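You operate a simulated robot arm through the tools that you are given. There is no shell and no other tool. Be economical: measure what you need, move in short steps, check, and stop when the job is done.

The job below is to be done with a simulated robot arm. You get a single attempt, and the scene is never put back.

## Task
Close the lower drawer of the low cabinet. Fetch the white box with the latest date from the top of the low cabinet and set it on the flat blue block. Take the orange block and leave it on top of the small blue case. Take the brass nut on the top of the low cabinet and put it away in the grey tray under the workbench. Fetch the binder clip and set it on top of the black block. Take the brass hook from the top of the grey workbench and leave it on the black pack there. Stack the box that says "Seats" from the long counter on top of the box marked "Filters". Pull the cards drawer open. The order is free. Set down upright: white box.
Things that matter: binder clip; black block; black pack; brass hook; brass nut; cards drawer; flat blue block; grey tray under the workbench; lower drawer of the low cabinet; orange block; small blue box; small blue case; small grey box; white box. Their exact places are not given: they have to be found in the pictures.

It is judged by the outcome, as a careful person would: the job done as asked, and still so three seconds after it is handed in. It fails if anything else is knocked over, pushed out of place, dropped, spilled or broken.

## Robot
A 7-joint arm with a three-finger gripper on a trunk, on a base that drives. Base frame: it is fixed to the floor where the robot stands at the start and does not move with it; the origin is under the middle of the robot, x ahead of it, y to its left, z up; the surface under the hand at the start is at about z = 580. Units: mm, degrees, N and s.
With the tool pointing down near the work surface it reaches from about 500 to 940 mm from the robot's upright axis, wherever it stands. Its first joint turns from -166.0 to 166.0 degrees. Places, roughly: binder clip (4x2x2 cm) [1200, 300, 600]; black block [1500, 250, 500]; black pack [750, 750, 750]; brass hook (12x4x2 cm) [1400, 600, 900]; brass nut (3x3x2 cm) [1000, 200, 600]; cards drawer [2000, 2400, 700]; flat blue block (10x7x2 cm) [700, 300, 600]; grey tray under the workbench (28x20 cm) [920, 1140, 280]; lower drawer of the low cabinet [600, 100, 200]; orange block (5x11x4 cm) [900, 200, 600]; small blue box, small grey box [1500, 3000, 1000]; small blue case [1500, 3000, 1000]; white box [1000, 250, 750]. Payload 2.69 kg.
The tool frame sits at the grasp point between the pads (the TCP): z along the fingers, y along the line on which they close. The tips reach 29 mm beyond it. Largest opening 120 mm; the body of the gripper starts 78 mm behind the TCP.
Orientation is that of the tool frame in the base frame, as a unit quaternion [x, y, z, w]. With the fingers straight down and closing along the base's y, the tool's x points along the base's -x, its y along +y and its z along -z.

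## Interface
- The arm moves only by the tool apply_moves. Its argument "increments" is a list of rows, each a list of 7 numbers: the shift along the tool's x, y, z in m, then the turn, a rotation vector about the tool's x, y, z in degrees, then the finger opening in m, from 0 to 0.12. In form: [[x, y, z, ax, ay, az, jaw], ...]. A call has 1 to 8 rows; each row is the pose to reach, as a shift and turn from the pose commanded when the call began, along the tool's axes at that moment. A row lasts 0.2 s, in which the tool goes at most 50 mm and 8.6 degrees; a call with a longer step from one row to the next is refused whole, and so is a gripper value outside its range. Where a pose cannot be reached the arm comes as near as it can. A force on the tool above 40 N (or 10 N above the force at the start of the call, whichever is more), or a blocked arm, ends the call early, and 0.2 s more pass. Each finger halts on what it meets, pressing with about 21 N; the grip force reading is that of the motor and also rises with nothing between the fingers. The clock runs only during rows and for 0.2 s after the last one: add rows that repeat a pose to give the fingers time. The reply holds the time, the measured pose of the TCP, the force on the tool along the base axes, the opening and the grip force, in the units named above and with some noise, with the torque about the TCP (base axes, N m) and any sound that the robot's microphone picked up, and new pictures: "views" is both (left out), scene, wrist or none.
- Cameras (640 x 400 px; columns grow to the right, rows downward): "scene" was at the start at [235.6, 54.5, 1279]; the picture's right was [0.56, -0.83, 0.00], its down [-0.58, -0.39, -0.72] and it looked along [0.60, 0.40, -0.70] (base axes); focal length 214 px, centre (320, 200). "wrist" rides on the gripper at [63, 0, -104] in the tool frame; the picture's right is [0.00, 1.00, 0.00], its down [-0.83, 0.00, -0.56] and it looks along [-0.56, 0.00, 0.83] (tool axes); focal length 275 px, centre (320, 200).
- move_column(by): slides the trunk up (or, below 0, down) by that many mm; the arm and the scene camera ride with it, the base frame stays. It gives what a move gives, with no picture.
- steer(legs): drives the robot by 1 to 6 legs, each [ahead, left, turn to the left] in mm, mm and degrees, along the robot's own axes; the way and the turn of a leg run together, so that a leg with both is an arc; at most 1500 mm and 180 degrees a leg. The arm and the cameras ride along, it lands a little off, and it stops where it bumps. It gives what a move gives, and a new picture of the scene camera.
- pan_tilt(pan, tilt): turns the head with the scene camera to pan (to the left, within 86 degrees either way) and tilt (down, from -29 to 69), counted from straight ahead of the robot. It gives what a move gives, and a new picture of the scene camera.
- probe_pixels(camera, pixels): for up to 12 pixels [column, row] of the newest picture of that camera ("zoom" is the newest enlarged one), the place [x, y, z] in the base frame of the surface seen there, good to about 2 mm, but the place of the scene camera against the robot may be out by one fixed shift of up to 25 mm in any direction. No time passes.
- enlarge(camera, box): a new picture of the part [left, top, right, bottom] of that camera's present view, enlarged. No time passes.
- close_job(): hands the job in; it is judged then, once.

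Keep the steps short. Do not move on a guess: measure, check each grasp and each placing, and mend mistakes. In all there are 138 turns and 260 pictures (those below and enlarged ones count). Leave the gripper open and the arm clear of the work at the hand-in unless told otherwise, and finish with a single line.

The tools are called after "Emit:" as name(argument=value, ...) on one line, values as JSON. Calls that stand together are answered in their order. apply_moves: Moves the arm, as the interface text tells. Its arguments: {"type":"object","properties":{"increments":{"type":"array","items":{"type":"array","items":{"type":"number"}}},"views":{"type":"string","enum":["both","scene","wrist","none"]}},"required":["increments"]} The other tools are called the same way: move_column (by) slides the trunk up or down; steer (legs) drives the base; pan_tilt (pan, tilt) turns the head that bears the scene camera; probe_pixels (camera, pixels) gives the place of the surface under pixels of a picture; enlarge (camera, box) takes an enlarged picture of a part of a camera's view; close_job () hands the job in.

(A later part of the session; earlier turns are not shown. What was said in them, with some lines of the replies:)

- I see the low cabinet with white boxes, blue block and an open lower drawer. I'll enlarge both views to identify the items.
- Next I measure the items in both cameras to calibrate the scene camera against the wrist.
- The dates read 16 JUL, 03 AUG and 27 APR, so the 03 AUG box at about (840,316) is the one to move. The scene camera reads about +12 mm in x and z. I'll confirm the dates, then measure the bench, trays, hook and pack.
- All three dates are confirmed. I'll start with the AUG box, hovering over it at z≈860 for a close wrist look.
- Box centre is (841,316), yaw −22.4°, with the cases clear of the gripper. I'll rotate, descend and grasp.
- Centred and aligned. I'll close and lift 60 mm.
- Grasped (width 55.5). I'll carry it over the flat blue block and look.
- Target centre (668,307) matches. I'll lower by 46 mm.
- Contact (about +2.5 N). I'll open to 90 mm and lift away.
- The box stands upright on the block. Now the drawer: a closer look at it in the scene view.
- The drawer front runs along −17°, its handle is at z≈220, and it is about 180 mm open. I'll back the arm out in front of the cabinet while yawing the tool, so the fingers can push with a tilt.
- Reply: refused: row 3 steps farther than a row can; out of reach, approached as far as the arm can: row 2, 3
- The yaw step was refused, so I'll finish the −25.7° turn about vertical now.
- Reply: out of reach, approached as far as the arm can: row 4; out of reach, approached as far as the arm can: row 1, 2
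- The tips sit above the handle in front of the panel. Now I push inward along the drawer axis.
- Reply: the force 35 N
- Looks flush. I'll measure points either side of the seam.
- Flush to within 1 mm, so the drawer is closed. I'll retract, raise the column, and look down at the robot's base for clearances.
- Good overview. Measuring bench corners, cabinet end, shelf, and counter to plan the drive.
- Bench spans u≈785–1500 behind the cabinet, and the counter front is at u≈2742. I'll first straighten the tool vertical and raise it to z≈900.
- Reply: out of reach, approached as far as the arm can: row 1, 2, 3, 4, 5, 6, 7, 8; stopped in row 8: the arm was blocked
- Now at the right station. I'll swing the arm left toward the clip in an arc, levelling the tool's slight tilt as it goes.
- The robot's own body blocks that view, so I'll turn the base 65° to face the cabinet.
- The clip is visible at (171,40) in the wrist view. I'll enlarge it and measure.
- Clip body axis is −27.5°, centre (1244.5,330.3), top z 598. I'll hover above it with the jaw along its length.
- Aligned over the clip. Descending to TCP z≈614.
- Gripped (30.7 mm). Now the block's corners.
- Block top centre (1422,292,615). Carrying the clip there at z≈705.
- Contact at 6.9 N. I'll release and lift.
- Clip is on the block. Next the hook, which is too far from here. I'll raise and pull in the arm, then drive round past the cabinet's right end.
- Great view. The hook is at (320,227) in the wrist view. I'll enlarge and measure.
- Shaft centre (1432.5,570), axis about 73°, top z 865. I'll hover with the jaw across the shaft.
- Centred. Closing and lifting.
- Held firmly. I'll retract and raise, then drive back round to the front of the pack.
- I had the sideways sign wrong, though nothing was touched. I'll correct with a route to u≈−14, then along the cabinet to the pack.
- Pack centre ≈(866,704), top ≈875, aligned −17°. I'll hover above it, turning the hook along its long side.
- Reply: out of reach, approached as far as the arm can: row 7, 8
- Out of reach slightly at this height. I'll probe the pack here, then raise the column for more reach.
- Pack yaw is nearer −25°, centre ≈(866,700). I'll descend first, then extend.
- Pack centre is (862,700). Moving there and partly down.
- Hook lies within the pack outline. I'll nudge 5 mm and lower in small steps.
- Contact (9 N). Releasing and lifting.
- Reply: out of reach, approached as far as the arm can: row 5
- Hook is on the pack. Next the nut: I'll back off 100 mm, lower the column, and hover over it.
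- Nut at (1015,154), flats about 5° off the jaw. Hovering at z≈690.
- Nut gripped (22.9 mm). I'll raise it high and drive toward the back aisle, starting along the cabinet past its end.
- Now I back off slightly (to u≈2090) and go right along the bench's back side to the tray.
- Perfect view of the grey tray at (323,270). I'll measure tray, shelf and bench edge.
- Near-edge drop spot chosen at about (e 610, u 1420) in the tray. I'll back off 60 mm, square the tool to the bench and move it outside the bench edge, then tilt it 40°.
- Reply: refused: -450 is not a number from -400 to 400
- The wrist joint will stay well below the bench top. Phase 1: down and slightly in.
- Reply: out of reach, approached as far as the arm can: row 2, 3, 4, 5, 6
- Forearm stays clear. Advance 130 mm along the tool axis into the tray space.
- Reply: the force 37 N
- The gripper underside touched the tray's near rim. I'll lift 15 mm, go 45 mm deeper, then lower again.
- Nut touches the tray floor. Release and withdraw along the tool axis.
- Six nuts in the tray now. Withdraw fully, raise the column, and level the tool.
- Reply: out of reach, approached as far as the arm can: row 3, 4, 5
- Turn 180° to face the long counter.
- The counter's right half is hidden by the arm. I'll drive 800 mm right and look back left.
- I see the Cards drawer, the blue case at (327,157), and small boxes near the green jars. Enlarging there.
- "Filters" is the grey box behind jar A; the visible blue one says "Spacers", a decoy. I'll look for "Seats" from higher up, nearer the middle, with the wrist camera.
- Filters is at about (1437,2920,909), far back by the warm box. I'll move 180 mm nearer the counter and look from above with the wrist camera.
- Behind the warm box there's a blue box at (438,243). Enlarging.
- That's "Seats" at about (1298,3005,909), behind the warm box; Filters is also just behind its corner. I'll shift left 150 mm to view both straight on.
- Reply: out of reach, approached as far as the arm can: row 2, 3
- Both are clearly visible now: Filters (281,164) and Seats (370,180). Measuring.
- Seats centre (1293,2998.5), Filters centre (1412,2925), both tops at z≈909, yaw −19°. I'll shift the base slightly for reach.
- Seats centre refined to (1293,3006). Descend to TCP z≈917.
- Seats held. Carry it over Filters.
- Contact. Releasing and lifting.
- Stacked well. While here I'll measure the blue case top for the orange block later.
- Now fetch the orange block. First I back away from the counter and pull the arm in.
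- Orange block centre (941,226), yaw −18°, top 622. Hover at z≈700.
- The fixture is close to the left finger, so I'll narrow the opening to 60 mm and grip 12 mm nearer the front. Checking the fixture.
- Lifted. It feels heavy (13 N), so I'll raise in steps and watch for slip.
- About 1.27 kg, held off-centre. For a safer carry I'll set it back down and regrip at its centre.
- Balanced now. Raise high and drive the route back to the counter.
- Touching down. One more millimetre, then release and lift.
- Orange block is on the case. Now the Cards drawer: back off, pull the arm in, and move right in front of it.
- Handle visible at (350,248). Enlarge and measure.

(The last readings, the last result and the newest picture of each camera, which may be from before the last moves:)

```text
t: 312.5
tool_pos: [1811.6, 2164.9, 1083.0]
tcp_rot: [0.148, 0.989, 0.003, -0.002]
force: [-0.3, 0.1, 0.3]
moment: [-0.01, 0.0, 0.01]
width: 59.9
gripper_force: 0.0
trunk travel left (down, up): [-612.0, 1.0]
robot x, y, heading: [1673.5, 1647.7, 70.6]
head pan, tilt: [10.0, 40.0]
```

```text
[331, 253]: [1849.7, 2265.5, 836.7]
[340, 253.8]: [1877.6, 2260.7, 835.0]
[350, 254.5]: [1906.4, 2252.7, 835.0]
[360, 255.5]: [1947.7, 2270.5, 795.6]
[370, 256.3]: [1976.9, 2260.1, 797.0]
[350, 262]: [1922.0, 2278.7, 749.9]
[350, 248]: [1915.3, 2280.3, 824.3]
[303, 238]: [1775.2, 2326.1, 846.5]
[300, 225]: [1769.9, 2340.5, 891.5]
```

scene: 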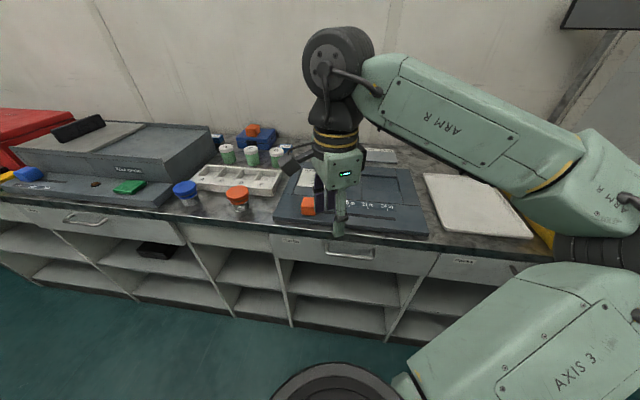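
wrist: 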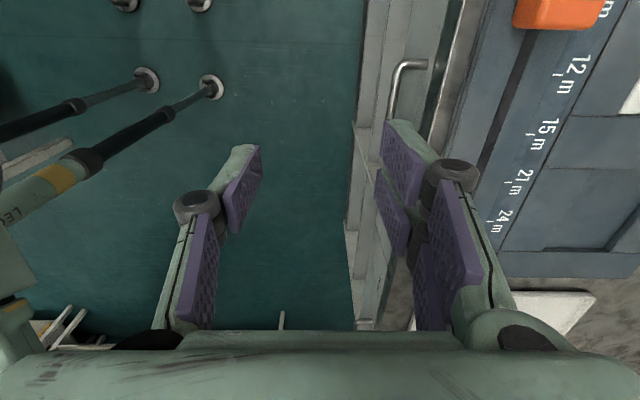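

Handle bar at u≈2697, z≈819, face at u 2733 (31 mm gap). I'll back off 100 mm, then tilt the tool 45° toward the drawer with the jaw in the vertical plane, and lower the column.

Emit:
steer(legs=[[-100, -5, 0]])

Emit:
apply_moves(increments=[[-0.006, 0.014, 0, -7.5, 0, 0, 0.06], [-0.012, 0.028, 0, -15, 0, 0, 0.06], [-0.018, 0.042, 0, -22.5, 0, 0, 0.06], [-0.024, 0.056, 0, -30, 0, 0, 0.06], [-0.03, 0.07, 0, -37.5, 0, 0, 0.06], [-0.036, 0.086, 0, -45, 0, 0, 0.06]], views="none")

Emit:
move_column(by=-180)

Emit:
apply_moves(increments=[[0, 0, 0, 0, 0, 0, 0.06]], views="both")

```text
t: 313.7
tool_pos: [1781.6, 2068.8, 1083.1]
tcp_rot: [0.146, 0.989, 0.003, -0.002]
force: [0.8, 0.0, -0.2]
moment: [0.03, -0.01, 0.01]
width: 60.1
gripper_force: 0.1
trunk travel left (down, up): [-612.0, 1.0]
robot x, y, heading: [1643.8, 1554.5, 70.5]
head pan, tilt: [10.0, 40.0]
```

scene: 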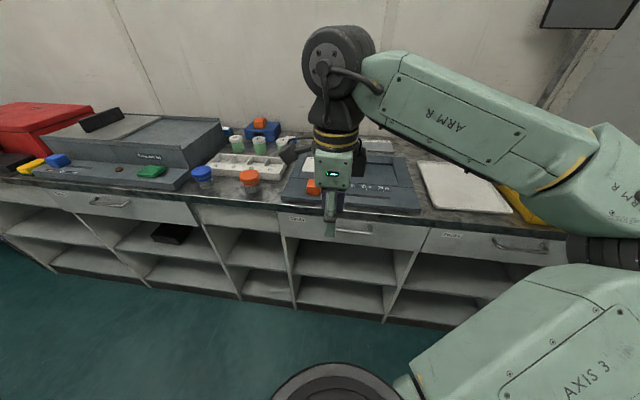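

```text
t: 315.1
tool_pos: [1843.0, 2142.5, 1082.4]
tcp_rot: [0.135, 0.913, 0.382, 0.054]
force: [-0.7, 1.1, 0.1]
moment: [0.0, 0.01, -0.03]
width: 60.1
gripper_force: 0.1
trunk travel left (down, up): [-612.0, 1.0]
robot x, y, heading: [1644.4, 1555.0, 70.2]
head pan, tilt: [10.0, 40.0]
```

```text
t: 317.1
tool_pos: [1842.5, 2142.1, 904.0]
tcp_rot: [0.136, 0.913, 0.382, 0.054]
force: [0.7, -0.3, 0.8]
moment: [0.01, 0.01, 0.0]
width: 60.1
gripper_force: 0.1
trunk travel left (down, up): [-432.0, 181.0]
robot x, y, heading: [1646.6, 1551.5, 70.1]
head pan, tilt: [10.0, 40.0]
```

```text
t: 317.5
tool_pos: [1841.7, 2141.0, 903.3]
tcp_rot: [0.136, 0.913, 0.382, 0.053]
force: [-0.2, -0.2, 0.3]
moment: [0.01, 0.0, -0.01]
width: 60.0
gripper_force: 0.1
trunk travel left (down, up): [-432.0, 181.0]
robot x, y, heading: [1645.0, 1551.6, 70.4]
head pan, tilt: [10.0, 40.0]
```

scene: 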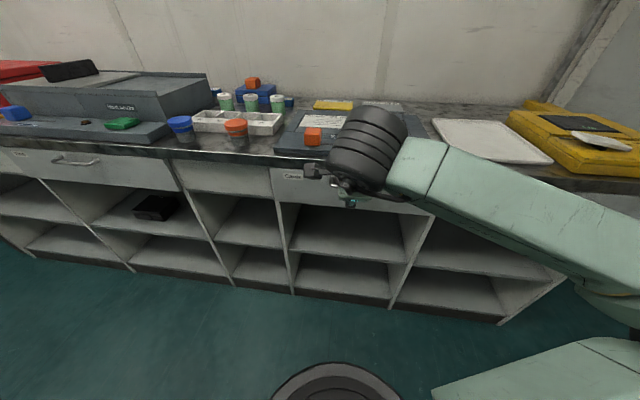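
wrist: 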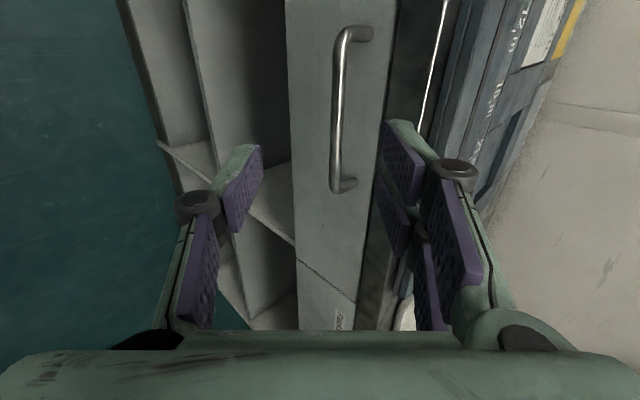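

Emit:
probe_pixels(camera="wrist", pixels=[[341, 60], [338, 110], [336, 150], [335, 180], [350, 35], [320, 110], [360, 110]])

```text
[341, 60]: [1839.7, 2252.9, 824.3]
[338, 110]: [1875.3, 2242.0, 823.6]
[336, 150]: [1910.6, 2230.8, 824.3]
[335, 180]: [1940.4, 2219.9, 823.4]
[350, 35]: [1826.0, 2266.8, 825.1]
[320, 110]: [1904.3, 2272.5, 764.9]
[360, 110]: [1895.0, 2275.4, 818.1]
```

Handle centre: u≈2700, z≈820. Approach with a 28 mm opening: first align, then advance along the tool axis.

Emit:
apply_moves(increments=[[0, 0.006, 0.02, 0, 0, 0, 0.04], [0, 0.0125, 0.04, 0, 0, 0, 0.028], [0, 0.0185, 0.06, 0, 0, 0, 0.028], [0, 0.0185, 0.075, 0, 0, 0, 0.028], [0, 0.0185, 0.075, 0, 0, 0, 0.028]], views="wrist")

```text
t: 318.7
tool_pos: [1862.8, 2207.1, 862.8]
tcp_rot: [0.136, 0.913, 0.381, 0.055]
force: [-0.3, -0.4, -0.3]
moment: [-0.01, -0.04, -0.01]
width: 27.9
gripper_force: 0.1
trunk travel left (down, up): [-432.0, 181.0]
robot x, y, heading: [1648.9, 1557.5, 70.1]
head pan, tilt: [10.0, 40.0]
```

wrist: 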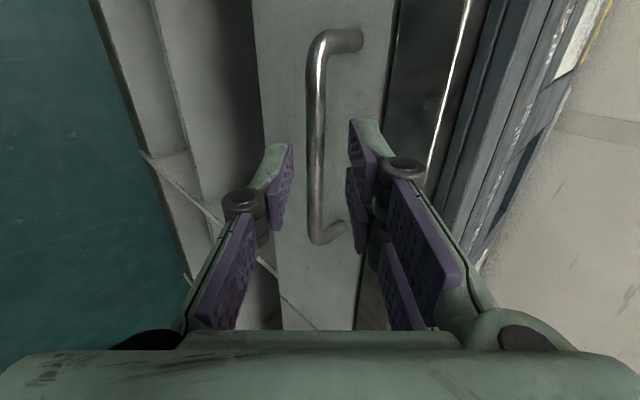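

Bar is centred between the fingers. Advance 43 mm and close.

Emit:
apply_moves(increments=[[0, 0, 0.02, 0, 0, 0, 0.028], [0, 0, 0.036, 0, 0, 0, 0.028], [0, 0, 0.043, 0, 0, 0, 0.028], [0, 0, 0.043, 0, 0, 0, 0.0], [0, 0, 0.043, 0, 0, 0, 0.0], [0, 0, 0.043, 0, 0, 0, 0.0]], views="wrist")

```text
t: 320.1
tool_pos: [1869.4, 2235.1, 829.9]
tcp_rot: [0.136, 0.914, 0.378, 0.054]
force: [-5.2, -15.2, -13.9]
moment: [-0.32, 0.32, -0.27]
width: 11.7
gripper_force: 35.9
trunk travel left (down, up): [-432.0, 181.0]
robot x, y, heading: [1647.2, 1556.1, 70.6]
head pan, tilt: [10.0, 40.0]
```

wrist: 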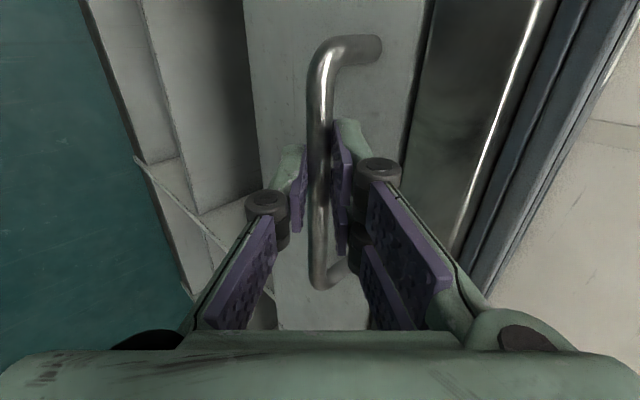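

Handle gripped (11.7 mm). Pull toward me in steps.

Emit:
apply_moves(increments=[[0, -0.0106, -0.0106, 0, 0, 0, 0], [0, -0.0212, -0.0212, 0, 0, 0, 0], [0, -0.0318, -0.0318, 0, 0, 0, 0], [0, -0.0424, -0.0424, 0, 0, 0, 0], [0, -0.053, -0.053, 0, 0, 0, 0], [0, -0.0636, -0.0636, 0, 0, 0, 0], [0, -0.0742, -0.0742, 0, 0, 0, 0]], views="both")

```text
t: 321.6
tool_pos: [1840.8, 2144.1, 831.7]
tcp_rot: [0.135, 0.917, 0.373, 0.051]
force: [-3.6, -1.2, -11.3]
moment: [-0.22, 0.22, -0.54]
width: 11.7
gripper_force: 38.8
out of reach, approached as far as the arm can: row 7
trunk travel left (down, up): [-432.0, 181.0]
robot x, y, heading: [1641.4, 1555.0, 70.3]
head pan, tilt: [10.0, 40.0]
stopped in row 7: the force on the tool passed its limit at 44 N (the readings are from after the stop); the commanded pose is now the measured one
```

scene: 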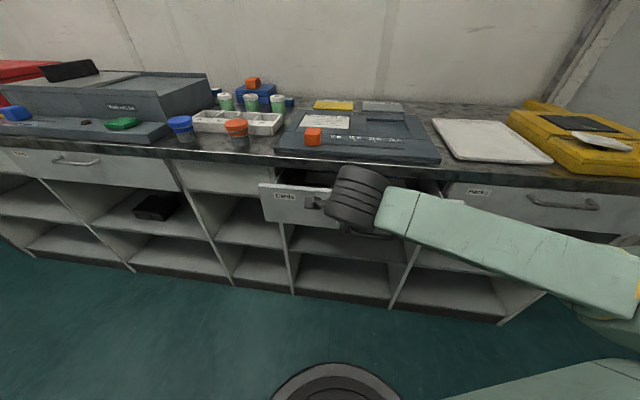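
wrist: 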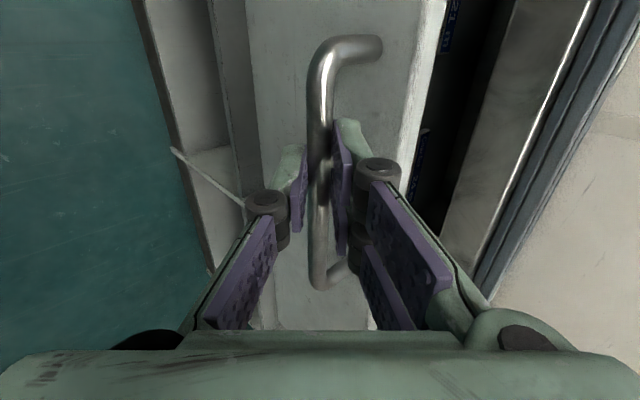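

About 95 mm open; the arm is at its limit. I'll drive back 75 mm while holding the handle.

Emit:
steer(legs=[[-75, -3.3, 0]])

```text
t: 322.6
tool_pos: [1817.8, 2074.8, 832.0]
tcp_rot: [0.134, 0.916, 0.375, 0.051]
force: [-12.9, 2.4, -21.6]
moment: [-0.13, 0.55, -0.2]
width: 11.5
gripper_force: 38.2
trunk travel left (down, up): [-432.0, 181.0]
robot x, y, heading: [1619.1, 1483.2, 70.4]
head pan, tilt: [10.0, 40.0]
```

scene: 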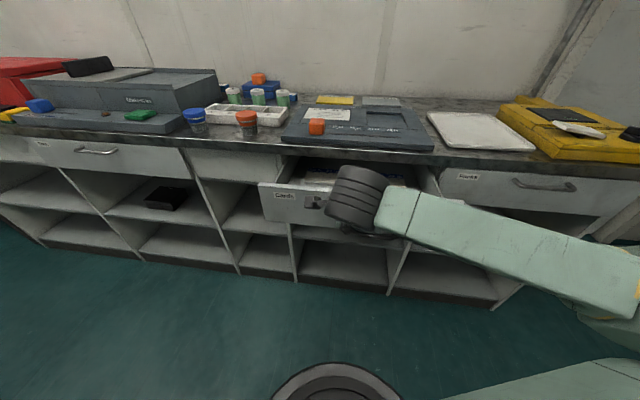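

About 170 mm open now. To pull further, I'll loosen the jaw, rotate the tool about the bar to be steeper (which gives the arm more room), and regrip.

Emit:
apply_moves(increments=[[0, 0, 0, 0, 0, 0, 0.026], [0, 0, 0, 0, 0, 0, 0.026], [0, 0.0022, 0.0006, 7.5, 0, 0, 0.026], [0, 0.0045, 0.0012, 15, 0, 0, 0.026], [0, 0.0068, 0.0017, 22.5, 0, 0, 0.026], [0, 0.009, 0.0023, 30, 0, 0, 0.026], [0, 0.009, 0.0023, 30, 0, 0, 0.026]], views="wrist")

```text
t: 324.2
tool_pos: [1820.5, 2080.5, 837.8]
tcp_rot: [0.143, 0.982, 0.125, 0.015]
force: [-0.4, 0.6, 0.2]
moment: [0.0, 0.02, 0.03]
width: 25.7
gripper_force: 0.0
trunk travel left (down, up): [-432.0, 181.0]
robot x, y, heading: [1625.3, 1483.2, 70.4]
head pan, tilt: [10.0, 40.0]
```

wrist: 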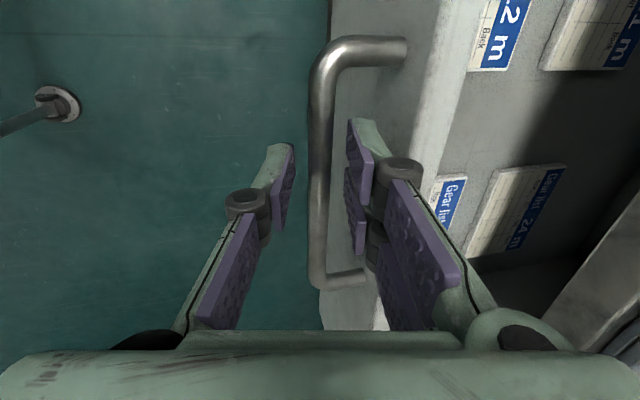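

Bar still between the fingers, forces nil. Close and pull another 120 mm.

Emit:
apply_moves(increments=[[0, 0, 0, 0, 0, 0, 0], [0, 0, 0, 0, 0, 0, 0], [0, -0.0193, -0.0052, 0, 0, 0, 0], [0, -0.0386, -0.0104, 0, 0, 0, 0], [0, -0.058, -0.0156, 0, 0, 0, 0], [0, -0.0773, -0.0208, 0, 0, 0, 0], [0, -0.0966, -0.026, 0, 0, 0, 0], [0, -0.1159, -0.0312, 0, 0, 0, 0]], views="both")

```text
t: 326.1
tool_pos: [1783.4, 1966.4, 836.9]
tcp_rot: [0.141, 0.982, 0.124, 0.012]
force: [-27.5, 6.6, -7.2]
moment: [0.18, 0.69, -0.83]
width: 11.6
gripper_force: 38.1
trunk travel left (down, up): [-432.0, 181.0]
robot x, y, heading: [1622.8, 1481.9, 70.4]
head pan, tilt: [10.0, 40.0]
```

scene: 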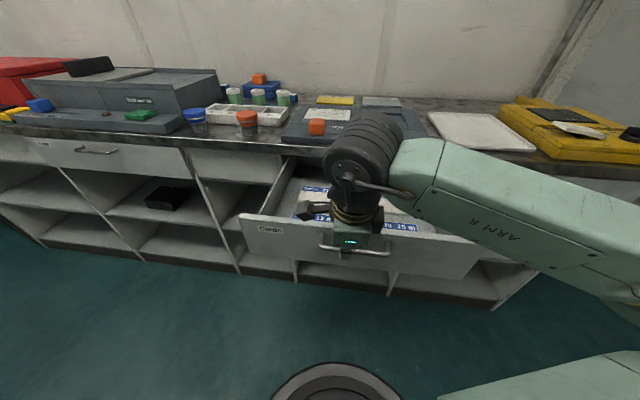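
wrist: 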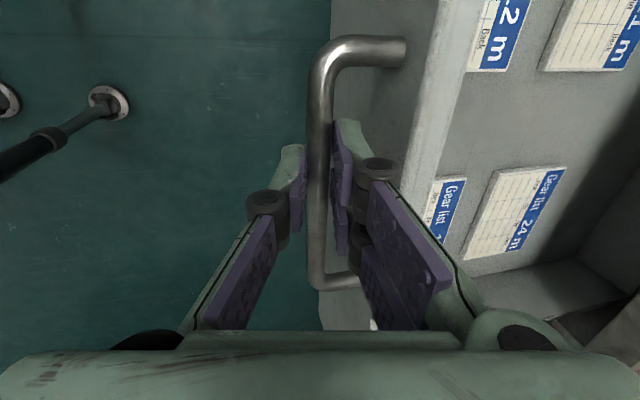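

Wide open (about 290 mm). Release gently and retreat along the tool axis.

Emit:
apply_moves(increments=[[0, 0, 0, 0, 0, 0, 0.026], [0, 0, 0, 0, 0, 0, 0.028], [0, 0, 0, 0, 0, 0, 0.028], [0, 0, -0.03, 0, 0, 0, 0.028], [0, 0, -0.06, 0, 0, 0, 0.028], [0, 0, -0.09, 0, 0, 0, 0.06], [0, 0, -0.12, 0, 0, 0, 0.1]], views="wrist")

Emit:
move_column(by=150)

```text
t: 327.6
tool_pos: [1777.4, 1936.0, 955.1]
tcp_rot: [0.142, 0.982, 0.125, 0.014]
force: [0.5, -0.1, -0.5]
moment: [-0.03, 0.02, 0.03]
width: 69.3
gripper_force: 0.1
trunk travel left (down, up): [-432.0, 181.0]
robot x, y, heading: [1621.8, 1484.4, 70.5]
head pan, tilt: [10.0, 40.0]
```

wrist: 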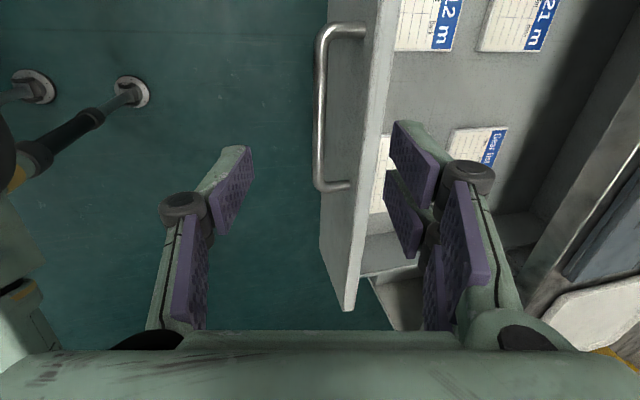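

```text
t: 329.4
tool_pos: [1779.1, 1935.7, 1105.2]
tcp_rot: [0.143, 0.982, 0.126, 0.015]
force: [1.1, 0.2, 0.8]
moment: [0.01, 0.0, 0.01]
width: 100.0
gripper_force: 0.1
trunk travel left (down, up): [-582.0, 31.0]
robot x, y, heading: [1618.2, 1484.9, 70.2]
head pan, tilt: [10.0, 40.0]
```

Drawer stays open and the arm is clear. One last look at the counter.

Emit:
pan_tilt(pan=25, tilt=25)

Emit:
enlarge(camera="scene", box=[180, 100, 420, 290])

```text
t: 330.2
tool_pos: [1777.3, 1935.4, 1104.9]
tcp_rot: [0.143, 0.982, 0.125, 0.015]
force: [0.0, 0.7, 0.0]
moment: [0.0, 0.03, 0.03]
width: 100.0
gripper_force: 0.0
trunk travel left (down, up): [-582.0, 31.0]
robot x, y, heading: [1623.3, 1483.2, 70.5]
head pan, tilt: [25.0, 25.0]
```

scene: 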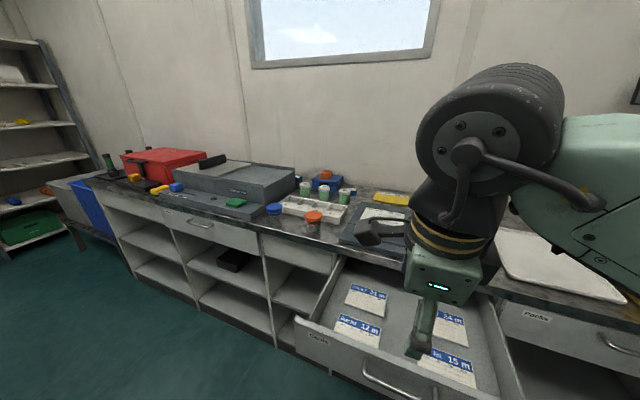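

```text
2.11 times, centred on (300, 195) of scene
5 turns are left
```

zoom: 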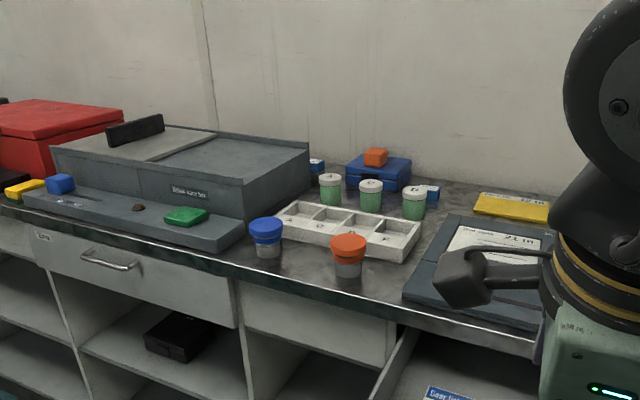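

All the placements are in order, so I'm handing in.

Emit:
close_job()

```text
The job is handed in.
```

All eight tasks are done as asked and the job is handed in, with the gripper open and the arm clear; the only unplanned contact was the gripper briefly touching the grey tray's rim, and the tray did not appear to move.
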